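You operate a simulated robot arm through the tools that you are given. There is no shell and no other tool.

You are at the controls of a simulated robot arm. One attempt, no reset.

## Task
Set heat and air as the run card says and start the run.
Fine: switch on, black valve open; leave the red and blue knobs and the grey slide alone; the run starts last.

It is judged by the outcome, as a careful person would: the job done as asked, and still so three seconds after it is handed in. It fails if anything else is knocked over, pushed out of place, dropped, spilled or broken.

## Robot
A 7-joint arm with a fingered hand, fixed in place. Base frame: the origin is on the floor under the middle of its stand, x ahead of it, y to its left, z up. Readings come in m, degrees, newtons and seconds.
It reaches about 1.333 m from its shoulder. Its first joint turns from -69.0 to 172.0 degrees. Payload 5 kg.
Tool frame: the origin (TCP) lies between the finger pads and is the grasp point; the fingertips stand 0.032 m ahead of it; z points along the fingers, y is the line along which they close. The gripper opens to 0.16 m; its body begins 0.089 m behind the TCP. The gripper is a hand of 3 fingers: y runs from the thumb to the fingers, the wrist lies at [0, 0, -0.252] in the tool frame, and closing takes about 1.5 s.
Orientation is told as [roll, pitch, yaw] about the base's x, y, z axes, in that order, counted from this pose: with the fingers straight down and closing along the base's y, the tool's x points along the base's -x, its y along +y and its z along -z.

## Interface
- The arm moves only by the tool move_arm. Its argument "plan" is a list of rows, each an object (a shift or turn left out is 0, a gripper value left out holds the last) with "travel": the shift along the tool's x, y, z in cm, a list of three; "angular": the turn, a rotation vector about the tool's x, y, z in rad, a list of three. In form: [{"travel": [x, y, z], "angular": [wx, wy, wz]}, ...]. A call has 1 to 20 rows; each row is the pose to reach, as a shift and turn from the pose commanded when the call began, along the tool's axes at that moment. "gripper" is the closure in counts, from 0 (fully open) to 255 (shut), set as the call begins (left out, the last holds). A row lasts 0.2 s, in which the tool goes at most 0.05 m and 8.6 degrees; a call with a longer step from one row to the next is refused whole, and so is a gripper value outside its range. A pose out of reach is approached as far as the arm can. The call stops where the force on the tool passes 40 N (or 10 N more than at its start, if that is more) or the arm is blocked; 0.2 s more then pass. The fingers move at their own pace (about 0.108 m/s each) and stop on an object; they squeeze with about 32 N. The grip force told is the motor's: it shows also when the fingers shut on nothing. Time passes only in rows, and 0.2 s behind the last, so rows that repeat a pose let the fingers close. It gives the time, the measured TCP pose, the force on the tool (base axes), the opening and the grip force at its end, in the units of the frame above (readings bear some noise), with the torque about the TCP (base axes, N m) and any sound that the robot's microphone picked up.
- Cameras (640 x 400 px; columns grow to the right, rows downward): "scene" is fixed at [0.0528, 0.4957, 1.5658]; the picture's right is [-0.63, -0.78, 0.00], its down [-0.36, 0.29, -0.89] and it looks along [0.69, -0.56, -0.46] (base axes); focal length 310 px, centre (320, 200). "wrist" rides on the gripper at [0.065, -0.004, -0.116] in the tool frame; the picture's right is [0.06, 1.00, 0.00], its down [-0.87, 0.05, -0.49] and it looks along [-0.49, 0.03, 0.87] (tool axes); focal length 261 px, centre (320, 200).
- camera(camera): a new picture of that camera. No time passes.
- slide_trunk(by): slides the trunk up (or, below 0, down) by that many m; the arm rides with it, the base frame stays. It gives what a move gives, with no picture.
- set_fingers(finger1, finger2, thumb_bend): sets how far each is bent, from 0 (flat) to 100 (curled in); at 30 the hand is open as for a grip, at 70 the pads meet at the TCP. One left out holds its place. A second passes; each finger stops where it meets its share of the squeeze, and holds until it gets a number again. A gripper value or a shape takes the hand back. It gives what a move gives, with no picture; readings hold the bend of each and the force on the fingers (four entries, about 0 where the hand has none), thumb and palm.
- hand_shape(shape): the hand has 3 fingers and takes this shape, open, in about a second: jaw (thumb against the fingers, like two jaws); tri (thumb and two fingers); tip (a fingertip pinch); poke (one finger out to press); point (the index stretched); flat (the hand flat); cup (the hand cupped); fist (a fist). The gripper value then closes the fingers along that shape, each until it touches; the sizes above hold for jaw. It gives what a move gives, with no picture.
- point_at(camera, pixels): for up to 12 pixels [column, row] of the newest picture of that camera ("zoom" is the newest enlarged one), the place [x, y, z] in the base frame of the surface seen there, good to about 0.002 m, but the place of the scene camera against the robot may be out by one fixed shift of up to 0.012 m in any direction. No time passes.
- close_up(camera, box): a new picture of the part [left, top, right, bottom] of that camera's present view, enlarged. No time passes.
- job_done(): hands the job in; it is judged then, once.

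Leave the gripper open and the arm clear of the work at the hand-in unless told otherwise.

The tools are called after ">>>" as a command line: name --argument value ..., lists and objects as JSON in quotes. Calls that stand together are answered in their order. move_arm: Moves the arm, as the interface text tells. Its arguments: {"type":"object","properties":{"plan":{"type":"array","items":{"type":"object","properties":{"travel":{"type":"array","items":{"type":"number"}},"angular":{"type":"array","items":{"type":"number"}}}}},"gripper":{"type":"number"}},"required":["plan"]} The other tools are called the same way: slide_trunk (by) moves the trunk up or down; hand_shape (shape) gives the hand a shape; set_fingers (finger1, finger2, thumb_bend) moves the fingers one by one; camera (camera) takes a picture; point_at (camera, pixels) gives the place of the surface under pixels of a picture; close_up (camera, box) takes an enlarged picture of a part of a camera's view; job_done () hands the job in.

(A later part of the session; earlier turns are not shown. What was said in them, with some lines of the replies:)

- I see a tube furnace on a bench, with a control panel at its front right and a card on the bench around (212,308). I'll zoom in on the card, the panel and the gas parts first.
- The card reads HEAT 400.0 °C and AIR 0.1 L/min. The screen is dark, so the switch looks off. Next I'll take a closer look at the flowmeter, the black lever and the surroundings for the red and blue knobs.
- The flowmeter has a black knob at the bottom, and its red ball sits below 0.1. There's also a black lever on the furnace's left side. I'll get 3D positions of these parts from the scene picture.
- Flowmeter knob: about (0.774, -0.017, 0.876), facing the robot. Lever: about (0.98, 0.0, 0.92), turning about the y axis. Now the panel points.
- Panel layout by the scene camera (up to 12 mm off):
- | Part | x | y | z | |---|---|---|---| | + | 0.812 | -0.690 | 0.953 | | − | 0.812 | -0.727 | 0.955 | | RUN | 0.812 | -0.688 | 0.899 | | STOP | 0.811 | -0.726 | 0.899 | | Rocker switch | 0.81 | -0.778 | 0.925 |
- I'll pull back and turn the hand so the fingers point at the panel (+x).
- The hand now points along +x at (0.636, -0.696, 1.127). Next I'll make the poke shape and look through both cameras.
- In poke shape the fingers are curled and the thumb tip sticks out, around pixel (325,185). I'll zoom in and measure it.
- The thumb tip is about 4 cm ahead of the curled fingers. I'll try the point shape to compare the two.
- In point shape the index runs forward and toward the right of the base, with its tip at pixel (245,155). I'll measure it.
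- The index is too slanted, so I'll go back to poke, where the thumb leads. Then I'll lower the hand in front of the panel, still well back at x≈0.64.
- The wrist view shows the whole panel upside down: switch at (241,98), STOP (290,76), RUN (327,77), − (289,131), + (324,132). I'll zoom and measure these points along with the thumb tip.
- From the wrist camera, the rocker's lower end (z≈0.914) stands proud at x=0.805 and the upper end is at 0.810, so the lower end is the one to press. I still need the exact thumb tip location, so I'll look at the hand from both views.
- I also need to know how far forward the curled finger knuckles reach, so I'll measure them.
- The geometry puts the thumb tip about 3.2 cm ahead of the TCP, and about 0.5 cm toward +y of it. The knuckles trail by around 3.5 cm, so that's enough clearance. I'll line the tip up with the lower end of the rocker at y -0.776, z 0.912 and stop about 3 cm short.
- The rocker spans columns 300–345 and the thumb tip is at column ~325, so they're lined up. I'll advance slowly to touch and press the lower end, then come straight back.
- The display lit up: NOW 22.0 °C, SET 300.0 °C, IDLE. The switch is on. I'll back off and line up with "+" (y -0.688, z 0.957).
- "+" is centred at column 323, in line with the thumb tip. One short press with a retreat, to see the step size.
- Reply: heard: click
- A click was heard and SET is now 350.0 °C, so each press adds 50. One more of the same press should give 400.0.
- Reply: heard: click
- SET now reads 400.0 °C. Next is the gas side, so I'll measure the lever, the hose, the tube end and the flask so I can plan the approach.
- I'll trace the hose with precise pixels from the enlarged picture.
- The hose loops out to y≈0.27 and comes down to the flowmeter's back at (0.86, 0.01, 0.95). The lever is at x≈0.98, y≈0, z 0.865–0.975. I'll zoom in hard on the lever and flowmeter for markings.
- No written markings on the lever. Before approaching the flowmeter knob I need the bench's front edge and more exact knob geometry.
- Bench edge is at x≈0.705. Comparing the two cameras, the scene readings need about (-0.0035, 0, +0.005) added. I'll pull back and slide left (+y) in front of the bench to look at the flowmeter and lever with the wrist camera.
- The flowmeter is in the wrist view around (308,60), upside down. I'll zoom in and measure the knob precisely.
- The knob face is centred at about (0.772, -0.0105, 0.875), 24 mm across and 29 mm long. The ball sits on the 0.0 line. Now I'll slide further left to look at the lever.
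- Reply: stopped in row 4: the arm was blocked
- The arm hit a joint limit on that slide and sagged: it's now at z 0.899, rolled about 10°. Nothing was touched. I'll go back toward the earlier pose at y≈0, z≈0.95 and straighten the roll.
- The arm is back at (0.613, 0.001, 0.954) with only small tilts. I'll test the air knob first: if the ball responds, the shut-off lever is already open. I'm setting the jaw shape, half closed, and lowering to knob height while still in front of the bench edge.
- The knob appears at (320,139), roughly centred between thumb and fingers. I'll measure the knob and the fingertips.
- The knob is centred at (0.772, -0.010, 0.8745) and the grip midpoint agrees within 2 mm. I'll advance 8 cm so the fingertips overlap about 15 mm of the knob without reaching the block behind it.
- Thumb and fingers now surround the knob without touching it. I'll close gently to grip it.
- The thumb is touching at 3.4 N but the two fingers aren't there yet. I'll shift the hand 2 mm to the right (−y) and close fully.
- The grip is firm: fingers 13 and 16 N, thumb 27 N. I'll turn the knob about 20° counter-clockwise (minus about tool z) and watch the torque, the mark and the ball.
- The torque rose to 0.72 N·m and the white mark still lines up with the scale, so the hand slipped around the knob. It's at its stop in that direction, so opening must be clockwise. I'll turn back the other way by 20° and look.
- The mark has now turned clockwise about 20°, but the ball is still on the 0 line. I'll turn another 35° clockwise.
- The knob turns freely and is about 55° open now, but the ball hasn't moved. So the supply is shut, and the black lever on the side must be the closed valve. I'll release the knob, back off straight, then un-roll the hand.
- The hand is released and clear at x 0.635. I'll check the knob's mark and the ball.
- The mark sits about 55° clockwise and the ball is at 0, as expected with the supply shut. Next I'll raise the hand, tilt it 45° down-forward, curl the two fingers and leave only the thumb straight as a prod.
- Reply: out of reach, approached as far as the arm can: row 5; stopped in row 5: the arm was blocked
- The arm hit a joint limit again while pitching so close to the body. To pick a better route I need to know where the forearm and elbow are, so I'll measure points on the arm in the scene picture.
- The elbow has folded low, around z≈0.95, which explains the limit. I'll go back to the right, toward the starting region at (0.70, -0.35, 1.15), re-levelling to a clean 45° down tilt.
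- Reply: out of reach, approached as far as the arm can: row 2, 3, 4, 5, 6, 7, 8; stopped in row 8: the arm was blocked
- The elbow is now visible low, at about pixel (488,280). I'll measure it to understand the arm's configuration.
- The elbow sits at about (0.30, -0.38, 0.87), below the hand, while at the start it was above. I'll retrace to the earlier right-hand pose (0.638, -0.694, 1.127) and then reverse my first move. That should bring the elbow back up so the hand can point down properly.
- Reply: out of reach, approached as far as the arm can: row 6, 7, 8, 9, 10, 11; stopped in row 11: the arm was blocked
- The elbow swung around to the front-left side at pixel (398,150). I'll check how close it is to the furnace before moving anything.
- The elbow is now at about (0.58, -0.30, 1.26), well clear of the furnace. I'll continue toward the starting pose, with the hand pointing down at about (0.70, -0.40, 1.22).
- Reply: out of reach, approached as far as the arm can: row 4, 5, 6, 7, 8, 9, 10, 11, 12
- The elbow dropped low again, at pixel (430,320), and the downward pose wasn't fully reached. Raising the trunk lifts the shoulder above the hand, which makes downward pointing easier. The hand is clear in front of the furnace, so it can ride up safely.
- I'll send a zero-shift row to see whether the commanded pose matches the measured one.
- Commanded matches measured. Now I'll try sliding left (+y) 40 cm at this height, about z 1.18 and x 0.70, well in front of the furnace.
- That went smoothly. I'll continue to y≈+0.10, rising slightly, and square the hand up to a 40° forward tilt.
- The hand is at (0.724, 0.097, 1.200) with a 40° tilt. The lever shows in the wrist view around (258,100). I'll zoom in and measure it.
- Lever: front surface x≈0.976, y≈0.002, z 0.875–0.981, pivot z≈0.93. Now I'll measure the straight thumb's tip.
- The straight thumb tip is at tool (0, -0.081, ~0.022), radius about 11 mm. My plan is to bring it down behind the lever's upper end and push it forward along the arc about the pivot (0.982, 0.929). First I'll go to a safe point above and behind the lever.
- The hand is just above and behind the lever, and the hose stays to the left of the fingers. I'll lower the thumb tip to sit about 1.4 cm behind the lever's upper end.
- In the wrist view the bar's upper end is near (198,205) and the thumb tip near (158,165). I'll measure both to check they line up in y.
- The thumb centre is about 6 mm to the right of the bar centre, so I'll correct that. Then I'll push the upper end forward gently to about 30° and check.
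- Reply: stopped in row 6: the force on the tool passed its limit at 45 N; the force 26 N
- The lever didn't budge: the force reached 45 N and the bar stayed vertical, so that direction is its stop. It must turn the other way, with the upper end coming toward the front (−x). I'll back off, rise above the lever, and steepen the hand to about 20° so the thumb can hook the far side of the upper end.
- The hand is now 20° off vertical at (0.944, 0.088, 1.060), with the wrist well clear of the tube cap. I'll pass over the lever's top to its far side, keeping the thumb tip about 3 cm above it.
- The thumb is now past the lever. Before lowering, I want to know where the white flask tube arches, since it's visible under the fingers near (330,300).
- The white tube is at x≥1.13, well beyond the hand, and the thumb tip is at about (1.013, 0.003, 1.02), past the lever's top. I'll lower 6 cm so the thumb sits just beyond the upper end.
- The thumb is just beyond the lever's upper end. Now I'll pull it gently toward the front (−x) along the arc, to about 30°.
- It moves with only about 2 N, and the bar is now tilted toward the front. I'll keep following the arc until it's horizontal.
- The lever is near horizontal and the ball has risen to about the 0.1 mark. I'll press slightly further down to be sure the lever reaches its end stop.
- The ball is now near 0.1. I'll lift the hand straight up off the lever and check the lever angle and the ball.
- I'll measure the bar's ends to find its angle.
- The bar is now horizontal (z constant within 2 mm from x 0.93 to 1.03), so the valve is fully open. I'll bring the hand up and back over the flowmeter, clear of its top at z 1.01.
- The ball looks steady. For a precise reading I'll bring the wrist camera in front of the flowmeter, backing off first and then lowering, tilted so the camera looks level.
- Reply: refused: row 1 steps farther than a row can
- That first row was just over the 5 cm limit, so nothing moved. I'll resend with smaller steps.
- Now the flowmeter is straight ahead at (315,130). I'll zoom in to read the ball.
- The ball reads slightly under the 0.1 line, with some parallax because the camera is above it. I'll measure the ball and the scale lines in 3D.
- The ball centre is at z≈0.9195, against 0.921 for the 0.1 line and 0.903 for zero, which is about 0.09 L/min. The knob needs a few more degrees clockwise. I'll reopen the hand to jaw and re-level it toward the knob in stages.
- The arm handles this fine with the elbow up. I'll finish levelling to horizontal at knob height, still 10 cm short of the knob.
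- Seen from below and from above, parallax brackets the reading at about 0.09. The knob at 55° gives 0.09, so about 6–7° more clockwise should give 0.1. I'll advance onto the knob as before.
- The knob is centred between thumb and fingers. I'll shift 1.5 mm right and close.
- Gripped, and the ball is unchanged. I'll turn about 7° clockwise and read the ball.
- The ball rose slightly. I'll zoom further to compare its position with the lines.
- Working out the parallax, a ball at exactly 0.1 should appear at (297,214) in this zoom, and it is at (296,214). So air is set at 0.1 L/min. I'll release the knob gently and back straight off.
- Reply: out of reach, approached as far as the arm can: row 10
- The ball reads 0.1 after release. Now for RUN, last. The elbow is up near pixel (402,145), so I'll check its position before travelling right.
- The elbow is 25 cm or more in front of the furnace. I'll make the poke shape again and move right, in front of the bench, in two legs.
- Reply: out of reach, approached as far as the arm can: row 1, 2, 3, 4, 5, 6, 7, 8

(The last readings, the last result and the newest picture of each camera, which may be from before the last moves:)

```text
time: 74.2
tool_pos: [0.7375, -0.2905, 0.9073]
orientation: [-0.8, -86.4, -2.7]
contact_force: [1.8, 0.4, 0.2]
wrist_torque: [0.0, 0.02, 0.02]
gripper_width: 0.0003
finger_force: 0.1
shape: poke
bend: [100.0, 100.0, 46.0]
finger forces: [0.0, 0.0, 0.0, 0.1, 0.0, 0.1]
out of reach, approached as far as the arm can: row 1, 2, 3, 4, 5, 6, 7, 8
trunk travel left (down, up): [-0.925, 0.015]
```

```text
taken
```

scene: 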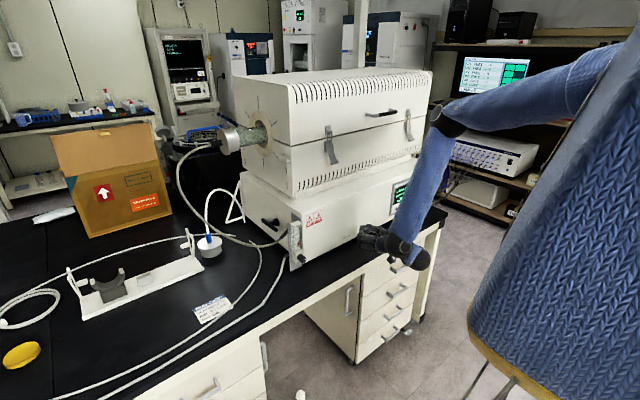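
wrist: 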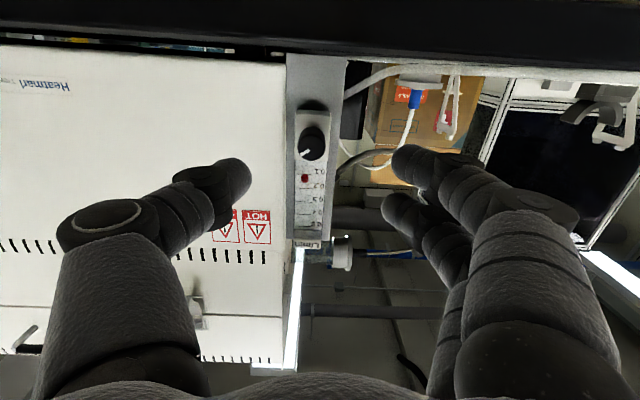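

With the trunk this high, horizontal pointing runs into a limit again: the hand drifted forward to x 0.7375, but it's still 5 cm or more from anything. I'll back off and up, tilting the hand to 60°, which worked well before. I'll press RUN with that tilt.

>>> move_arm --plan '[{"travel": [-1, -0.5, -2.5], "angular": [-0.01, 0.07, -0.003]}, {"travel": [-2.5, -2.5, -5], "angular": [-0.02, 0.15, -0.006]}, {"travel": [-4, -5.5, -7.5], "angular": [-0.03, 0.23, -0.009]}, {"travel": [-5.7, -9, -9], "angular": [-0.04, 0.31, -0.012]}, {"travel": [-7.2, -12.8, -9.3], "angular": [-0.05, 0.39, -0.015]}, {"travel": [-8.72, -16.57, -9.32], "angular": [-0.0593, 0.461, -0.0171]}]'

>>> camera --camera "scene"

>>> camera --camera "wrist"

```text
time: 75.6
tool_pos: [0.5724, -0.3411, 1.0059]
orientation: [-3.8, -62.1, 0.2]
contact_force: [0.1, -0.2, 0.6]
wrist_torque: [0.01, -0.02, 0.06]
gripper_width: 0.0
finger_force: 0.2
shape: poke
bend: [100.0, 100.0, 46.0]
finger forces: [0.0, 0.1, 0.0, 0.0, 0.0, 0.0]
out of reach, approached as far as the arm can: row 3, 4, 5, 6
trunk travel left (down, up): [-0.925, 0.015]
```

```text
taken
```

scene: 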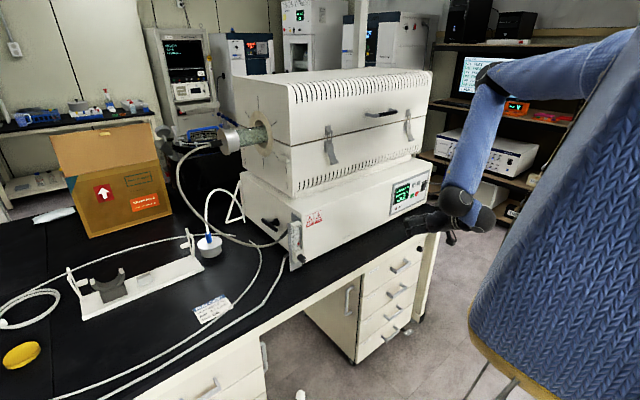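

```text
taken
```

wrist: 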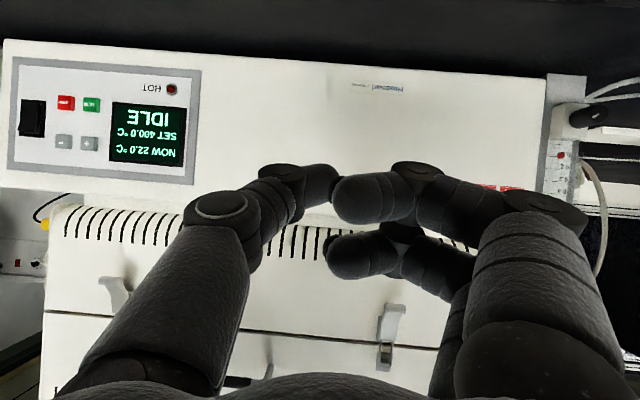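

The display shows NOW 22.0, SET 400.0, IDLE. The RUN button needs the arm more extended, which should suit it. I'll move diagonally toward the panel, still well back.

>>> move_arm --plan '[{"travel": [-0.2, -3.4, 1.6], "angular": [-0.01, 0.006, 0]}, {"travel": [-0.35, -6.8, 3.3], "angular": [-0.02, 0.012, 0]}, {"travel": [-0.5, -10.2, 4.9], "angular": [-0.03, 0.018, 0]}, {"travel": [-0.7, -13.6, 6.5], "angular": [-0.042, 0.024, 0]}, {"travel": [-0.9, -17, 8.2], "angular": [-0.053, 0.03, 0]}, {"travel": [-1.06, -20.4, 9.8], "angular": [-0.063, 0.0367, -0.001]}]'

>>> camera --camera "scene"

```text
time: 77.0
tool_pos: [0.565, -0.3666, 0.9965]
orientation: [-6.0, -62.8, 0.4]
contact_force: [-0.4, -0.2, -0.8]
wrist_torque: [0.0, 0.01, -0.02]
gripper_width: 0.0
finger_force: 0.1
shape: poke
bend: [100.0, 100.0, 46.0]
finger forces: [0.0, 0.1, 0.0, 0.1, 0.1, 0.0]
out of reach, approached as far as the arm can: row 1, 2, 3, 4, 5, 6
trunk travel left (down, up): [-0.925, 0.015]
```

```text
taken
```

scene: 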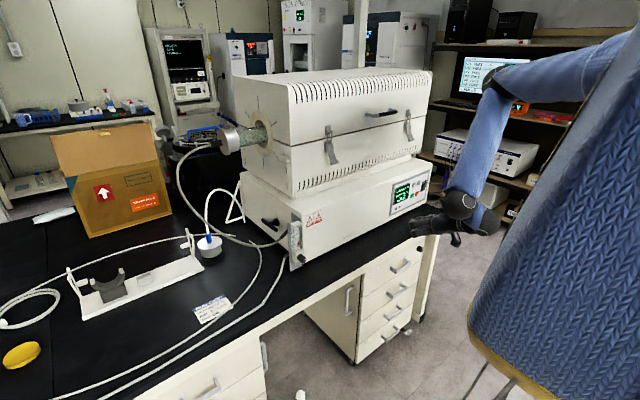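

The arm is stuck at a joint limit in this configuration. I'll go back to a start-like pose, higher up with the hand pointing down at about y -0.30, and then repeat the first move, which worked.

>>> move_arm --plan '[{"travel": [-3.1, 1, 0.3], "angular": [-0.0138, 0.0818, -0.0036]}, {"travel": [-6.3, 2, 0.6], "angular": [-0.0276, 0.1636, -0.0071]}, {"travel": [-9.4, 2.9, 0.9], "angular": [-0.0414, 0.2454, -0.0107]}, {"travel": [-12.6, 3.9, 1.2], "angular": [-0.0551, 0.3271, -0.0143]}, {"travel": [-15.7, 4.9, 1.5], "angular": [-0.0689, 0.4089, -0.0179]}, {"travel": [-18.9, 5.9, 1.8], "angular": [-0.0827, 0.4907, -0.0214]}, {"travel": [-22, 6.9, 2.05], "angular": [-0.0965, 0.5725, -0.025]}]'

>>> camera --camera "scene"

```text
time: 78.6
tool_pos: [0.682, -0.3034, 1.1774]
orientation: [-0.2, -29.8, 0.0]
contact_force: [0.7, -0.4, 0.1]
wrist_torque: [0.01, 0.06, 0.01]
gripper_width: 0.0003
finger_force: 0.0
shape: poke
bend: [100.0, 100.0, 46.0]
finger forces: [0.0, 0.1, 0.1, 0.1, 0.1, 0.1]
out of reach, approached as far as the arm can: row 1, 2, 3, 4
trunk travel left (down, up): [-0.925, 0.015]
```

```text
taken
```

scene: 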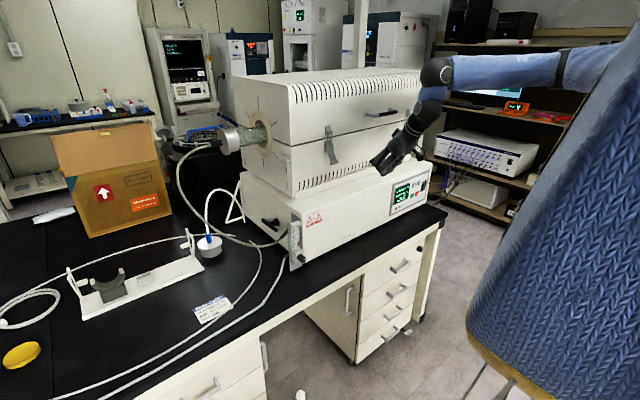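

Back in an elbow-up pose similar to the start. I'll rise a little, then repeat the first move: slide right while pitching up to horizontal.

>>> move_arm --plan '[{"travel": [-2, -1.3, -2.5]}, {"travel": [-3.9, -2.5, -5]}, {"travel": [-5.9, -3.8, -7.4]}, {"travel": [-7.8, -5, -9.9]}, {"travel": [-7.4, -8.4, -10.4], "angular": [0, -0.1, 0]}, {"travel": [-7, -11.8, -11], "angular": [0, -0.2, 0]}, {"travel": [-6.6, -15.2, -11.5], "angular": [0, -0.31, 0]}, {"travel": [-6.2, -18.6, -12.1], "angular": [0, -0.42, 0]}, {"travel": [-5.8, -22, -12.6], "angular": [0, -0.52, 0]}, {"travel": [-5.4, -25.4, -13.1], "angular": [0, -0.63, 0]}, {"travel": [-5, -28.8, -13.7], "angular": [0, -0.73, 0]}, {"travel": [-4.6, -32.2, -14.2], "angular": [0, -0.84, 0]}, {"travel": [-4.2, -35.6, -14.8], "angular": [0, -0.94, 0]}, {"travel": [-3.8, -39, -15.3], "angular": [0, -1.047, 0]}]'

>>> camera --camera "scene"

```text
time: 81.6
tool_pos: [0.6377, -0.696, 1.3284]
orientation: [151.8, -89.9, -151.9]
contact_force: [-0.3, -0.6, -0.3]
wrist_torque: [0.04, -0.02, 0.05]
gripper_width: 0.0
finger_force: 0.1
shape: poke
bend: [100.0, 100.0, 46.0]
finger forces: [0.0, 0.0, 0.1, 0.0, 0.1, 0.1]
trunk travel left (down, up): [-0.925, 0.015]
```

```text
taken
```

scene: 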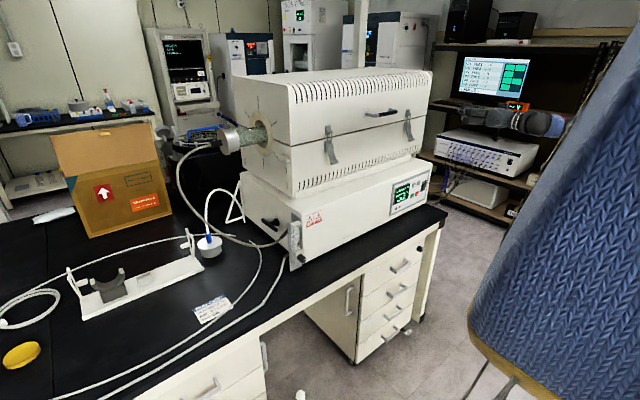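

That worked with no limits. The hand is at (0.638, -0.696, 1.328), level. I'll lower the trunk 0.2 m; the hand rides down in free space in front of the bench.

>>> slide_trunk --by -0.2

>>> move_arm --plan '[{"travel": [3, 0, 0]}, {"travel": [6, 0, 0]}, {"travel": [9, 0, 0]}, {"travel": [12, 0, 0]}, {"travel": [15, 0, 0]}, {"travel": [18, 0, 0]}]'

>>> camera --camera "wrist"

>>> camera --camera "scene"

```text
time: 83.8
tool_pos: [0.6372, -0.6938, 1.1297]
orientation: [150.4, -90.0, -150.3]
contact_force: [0.5, 0.2, -0.8]
wrist_torque: [-0.01, 0.02, 0.01]
gripper_width: 0.0001
finger_force: 0.0
shape: poke
bend: [100.0, 100.0, 46.0]
finger forces: [0.0, 0.0, 0.0, 0.0, 0.0, 0.0]
trunk travel left (down, up): [-0.725, 0.215]
```

```text
time: 85.2
tool_pos: [0.6388, -0.6944, 0.9483]
orientation: [127.0, -90.0, -126.9]
contact_force: [-0.1, 0.0, -0.7]
wrist_torque: [0.0, 0.04, 0.02]
gripper_width: 0.0001
finger_force: 0.1
shape: poke
bend: [100.0, 100.0, 46.0]
finger forces: [0.1, 0.1, 0.0, 0.0, 0.1, 0.0]
trunk travel left (down, up): [-0.725, 0.215]
```

```text
taken
```

wrist: 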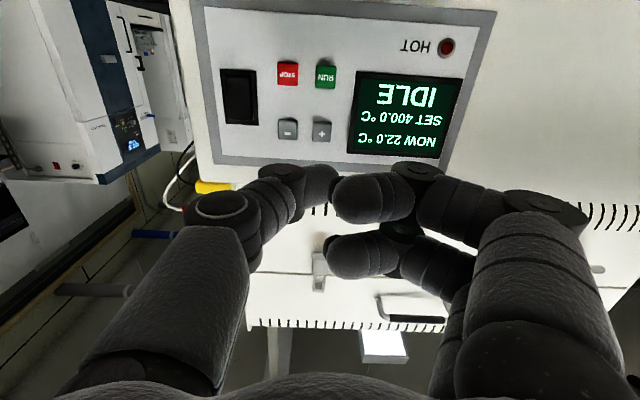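

```text
taken
```

scene: 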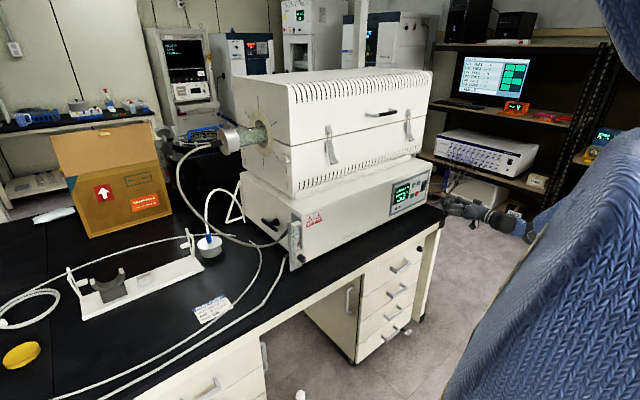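

Everything reads well here: SET 400.0, IDLE. One last look at the ball and the lever before starting, then I'll line up with RUN at (0.808, -0.687, 0.9025).

>>> close_up --camera "scene" --box '[284, 216, 316, 272]'

>>> move_arm --plan '[{"travel": [1.5, 0.1, 2]}, {"travel": [3, 0.2, 5]}, {"travel": [4.45, 0.25, 8]}, {"travel": [4.45, 0.25, 10.6]}]'

>>> camera --camera "wrist"

>>> close_up --camera "scene" --box '[380, 160, 480, 230]'

```text
7.14 times, centred on (300, 244) of scene
```

zoom: 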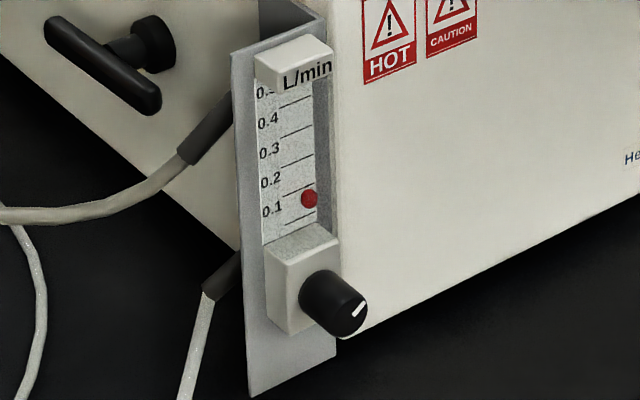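

```text
time: 86.2
tool_pos: [0.7455, -0.6915, 0.9053]
orientation: [132.9, -90.0, -133.0]
contact_force: [0.3, -0.6, -1.0]
wrist_torque: [-0.03, -0.02, 0.01]
gripper_width: 0.0001
finger_force: 0.1
shape: poke
bend: [100.0, 100.0, 46.0]
finger forces: [0.0, 0.1, 0.1, 0.0, 0.0, 0.0]
trunk travel left (down, up): [-0.725, 0.215]
```

```text
taken
```

wrist: 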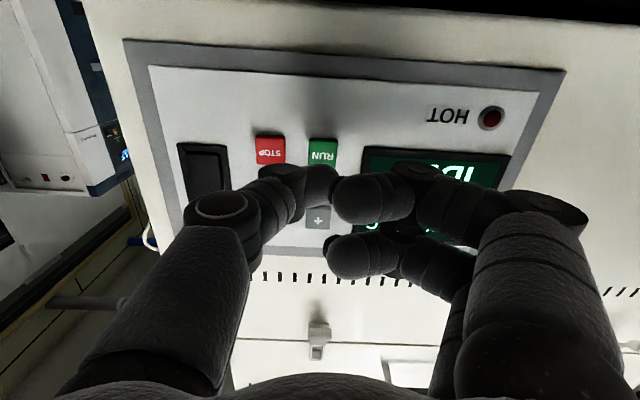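

```text
5.71 times, centred on (430, 195) of scene
```

zoom: 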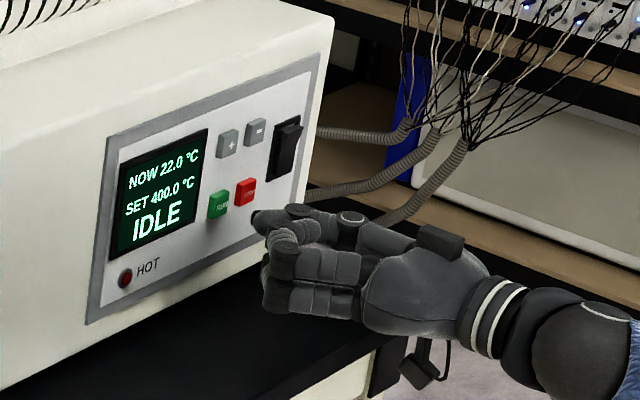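

RUN is centred at column 322, in line with the thumb tip, and the ball is still at 0.1. I'll press RUN with the same stroke that worked on "+", then retreat.

>>> move_arm --plan '[{"travel": [0.15, 0, 1.5]}, {"travel": [0.15, 0, 2.5]}, {"travel": [0.15, 0, 3.0]}, {"travel": [0.15, 0, 3.45]}, {"travel": [0.15, 0, 2.0]}, {"travel": [0.15, 0, 0]}, {"travel": [0, 0, -3]}]'

>>> close_up --camera "scene" --box '[380, 160, 480, 230]'

>>> camera --camera "wrist"

```text
time: 87.8
tool_pos: [0.7142, -0.691, 0.9061]
orientation: [174.3, -89.8, -174.2]
contact_force: [-0.7, 1.0, 0.9]
wrist_torque: [-0.01, 0.04, -0.01]
gripper_width: 0.0001
finger_force: 0.0
shape: poke
bend: [100.0, 100.0, 46.0]
finger forces: [0.1, 0.0, 0.0, 0.0, 0.1, 0.1]
trunk travel left (down, up): [-0.725, 0.215]
heard: click
```

```text
5.71 times, centred on (430, 195) of scene
```

zoom: 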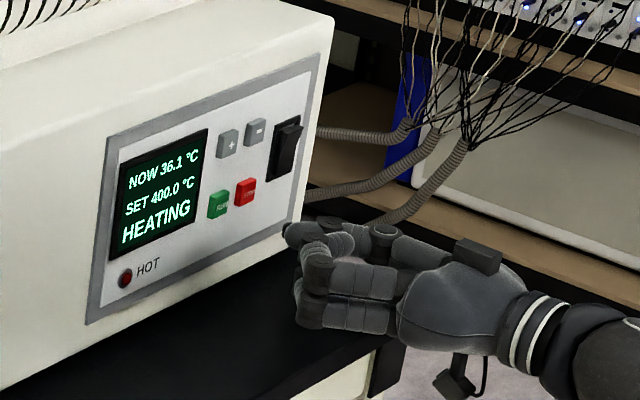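

```text
taken
```

wrist: 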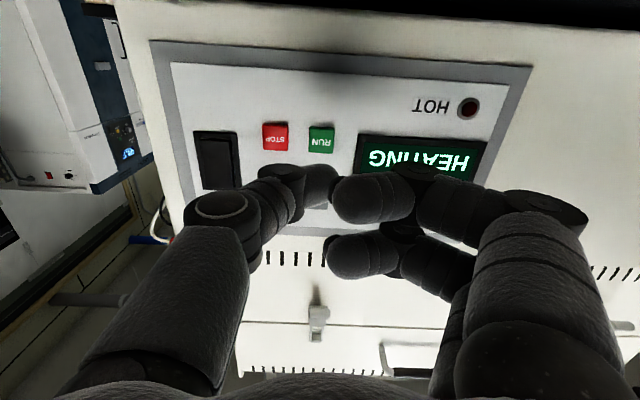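

A click was heard and the display now says HEATING, NOW 36.1, SET 400.0. I'll back the arm clear, raise it, and open the hand.

>>> move_arm --plan '[{"travel": [0, 0, -3]}, {"travel": [-1, 0, -6]}, {"travel": [-4, 0, -7.5]}, {"travel": [-8, 0, -7.5]}, {"travel": [-12, 0, -7.5]}, {"travel": [-16, 0, -7.5]}, {"travel": [-20, 0, -7.5]}]'

>>> hand_shape --shape "jaw"

>>> camera --camera "scene"

>>> close_up --camera "scene" --box '[250, 200, 330, 280]'

>>> close_up --camera "scene" --box '[380, 160, 450, 220]'

```text
time: 89.4
tool_pos: [0.6417, -0.6886, 1.1063]
orientation: [-167.6, -89.9, 167.7]
contact_force: [0.5, -0.3, 0.2]
wrist_torque: [-0.04, 0.01, -0.01]
gripper_width: 0.0
finger_force: 0.0
shape: poke
bend: [100.0, 100.0, 46.0]
finger forces: [0.0, 0.0, 0.0, 0.0, 0.0, 0.0]
trunk travel left (down, up): [-0.725, 0.215]
```

```text
time: 90.3
tool_pos: [0.6418, -0.6893, 1.1045]
orientation: [157.2, -90.0, -157.3]
contact_force: [1.1, -0.3, 0.3]
wrist_torque: [0.01, 0.0, -0.03]
gripper_width: 0.1596
finger_force: 0.1
shape: jaw
bend: [30.0, 30.0, 30.0]
finger forces: [0.0, 0.1, 0.0, 0.1, 0.0, 0.0]
trunk travel left (down, up): [-0.725, 0.215]
```

```text
taken
```

scene: 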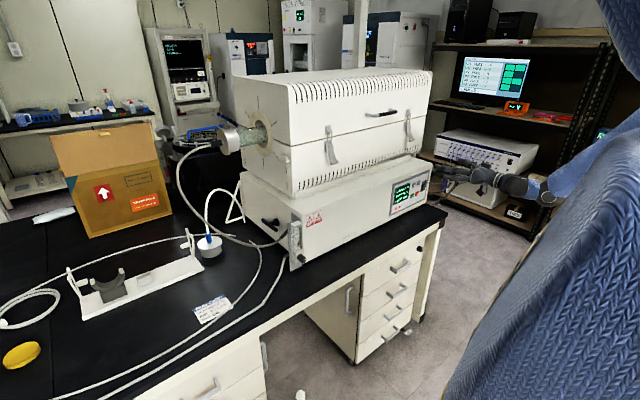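

```text
5.00 times, centred on (290, 240) of scene
```

zoom: 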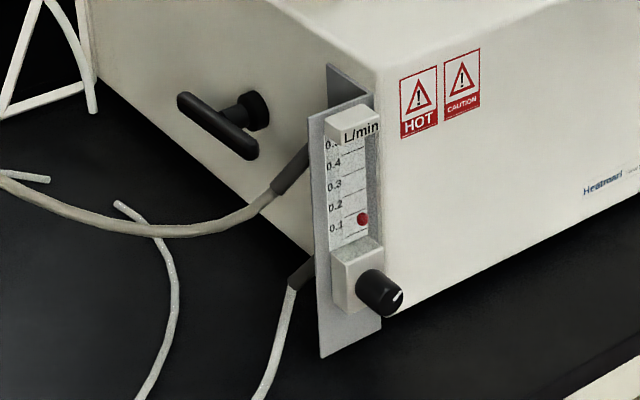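

```text
6.67 times, centred on (415, 190) of scene
```

zoom: 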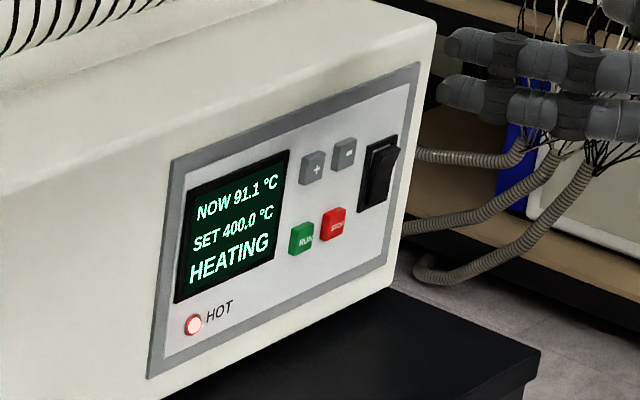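

The switch is on and SET reads 400.0 °C with the display showing HEATING. The lever is horizontal (open) and the ball is at 0.1 L/min. Nothing else has been disturbed, the hand is open and the arm is clear, so I'm handing the job in.

>>> job_done

```text
The job is handed in.
```

I set the furnace to 400.0 °C and the air to 0.1 L/min as the run card says, then started the run. The job is handed in.

- **Switch:** on; the display lit up when I pressed it.
- **Heat:** SET went from 300.0 °C to 400.0 °C with two presses of "+".
- **Valve:** I took the black lever on the furnace's left side to be the black valve. It was shut and is now horizontal, and the flowmeter ball rose when I turned it.
- **Air:** the ball sits on the 0.1 L/min line, set with the black flowmeter knob.
- **Run:** I pressed RUN last. At my last look the display read HEATING at 91.1 °C and the HOT lamp was lit.

I first pushed the lever the wrong way and it met its stop at 45 N. It then turned easily the other way, and I saw no damage. I did not touch any red or blue knob or grey slide, and I saw nothing knocked over or moved. I left the boat alone; the card lists boat 56, but the task only asked for heat and air. The hand is open and the arm is clear of the bench.
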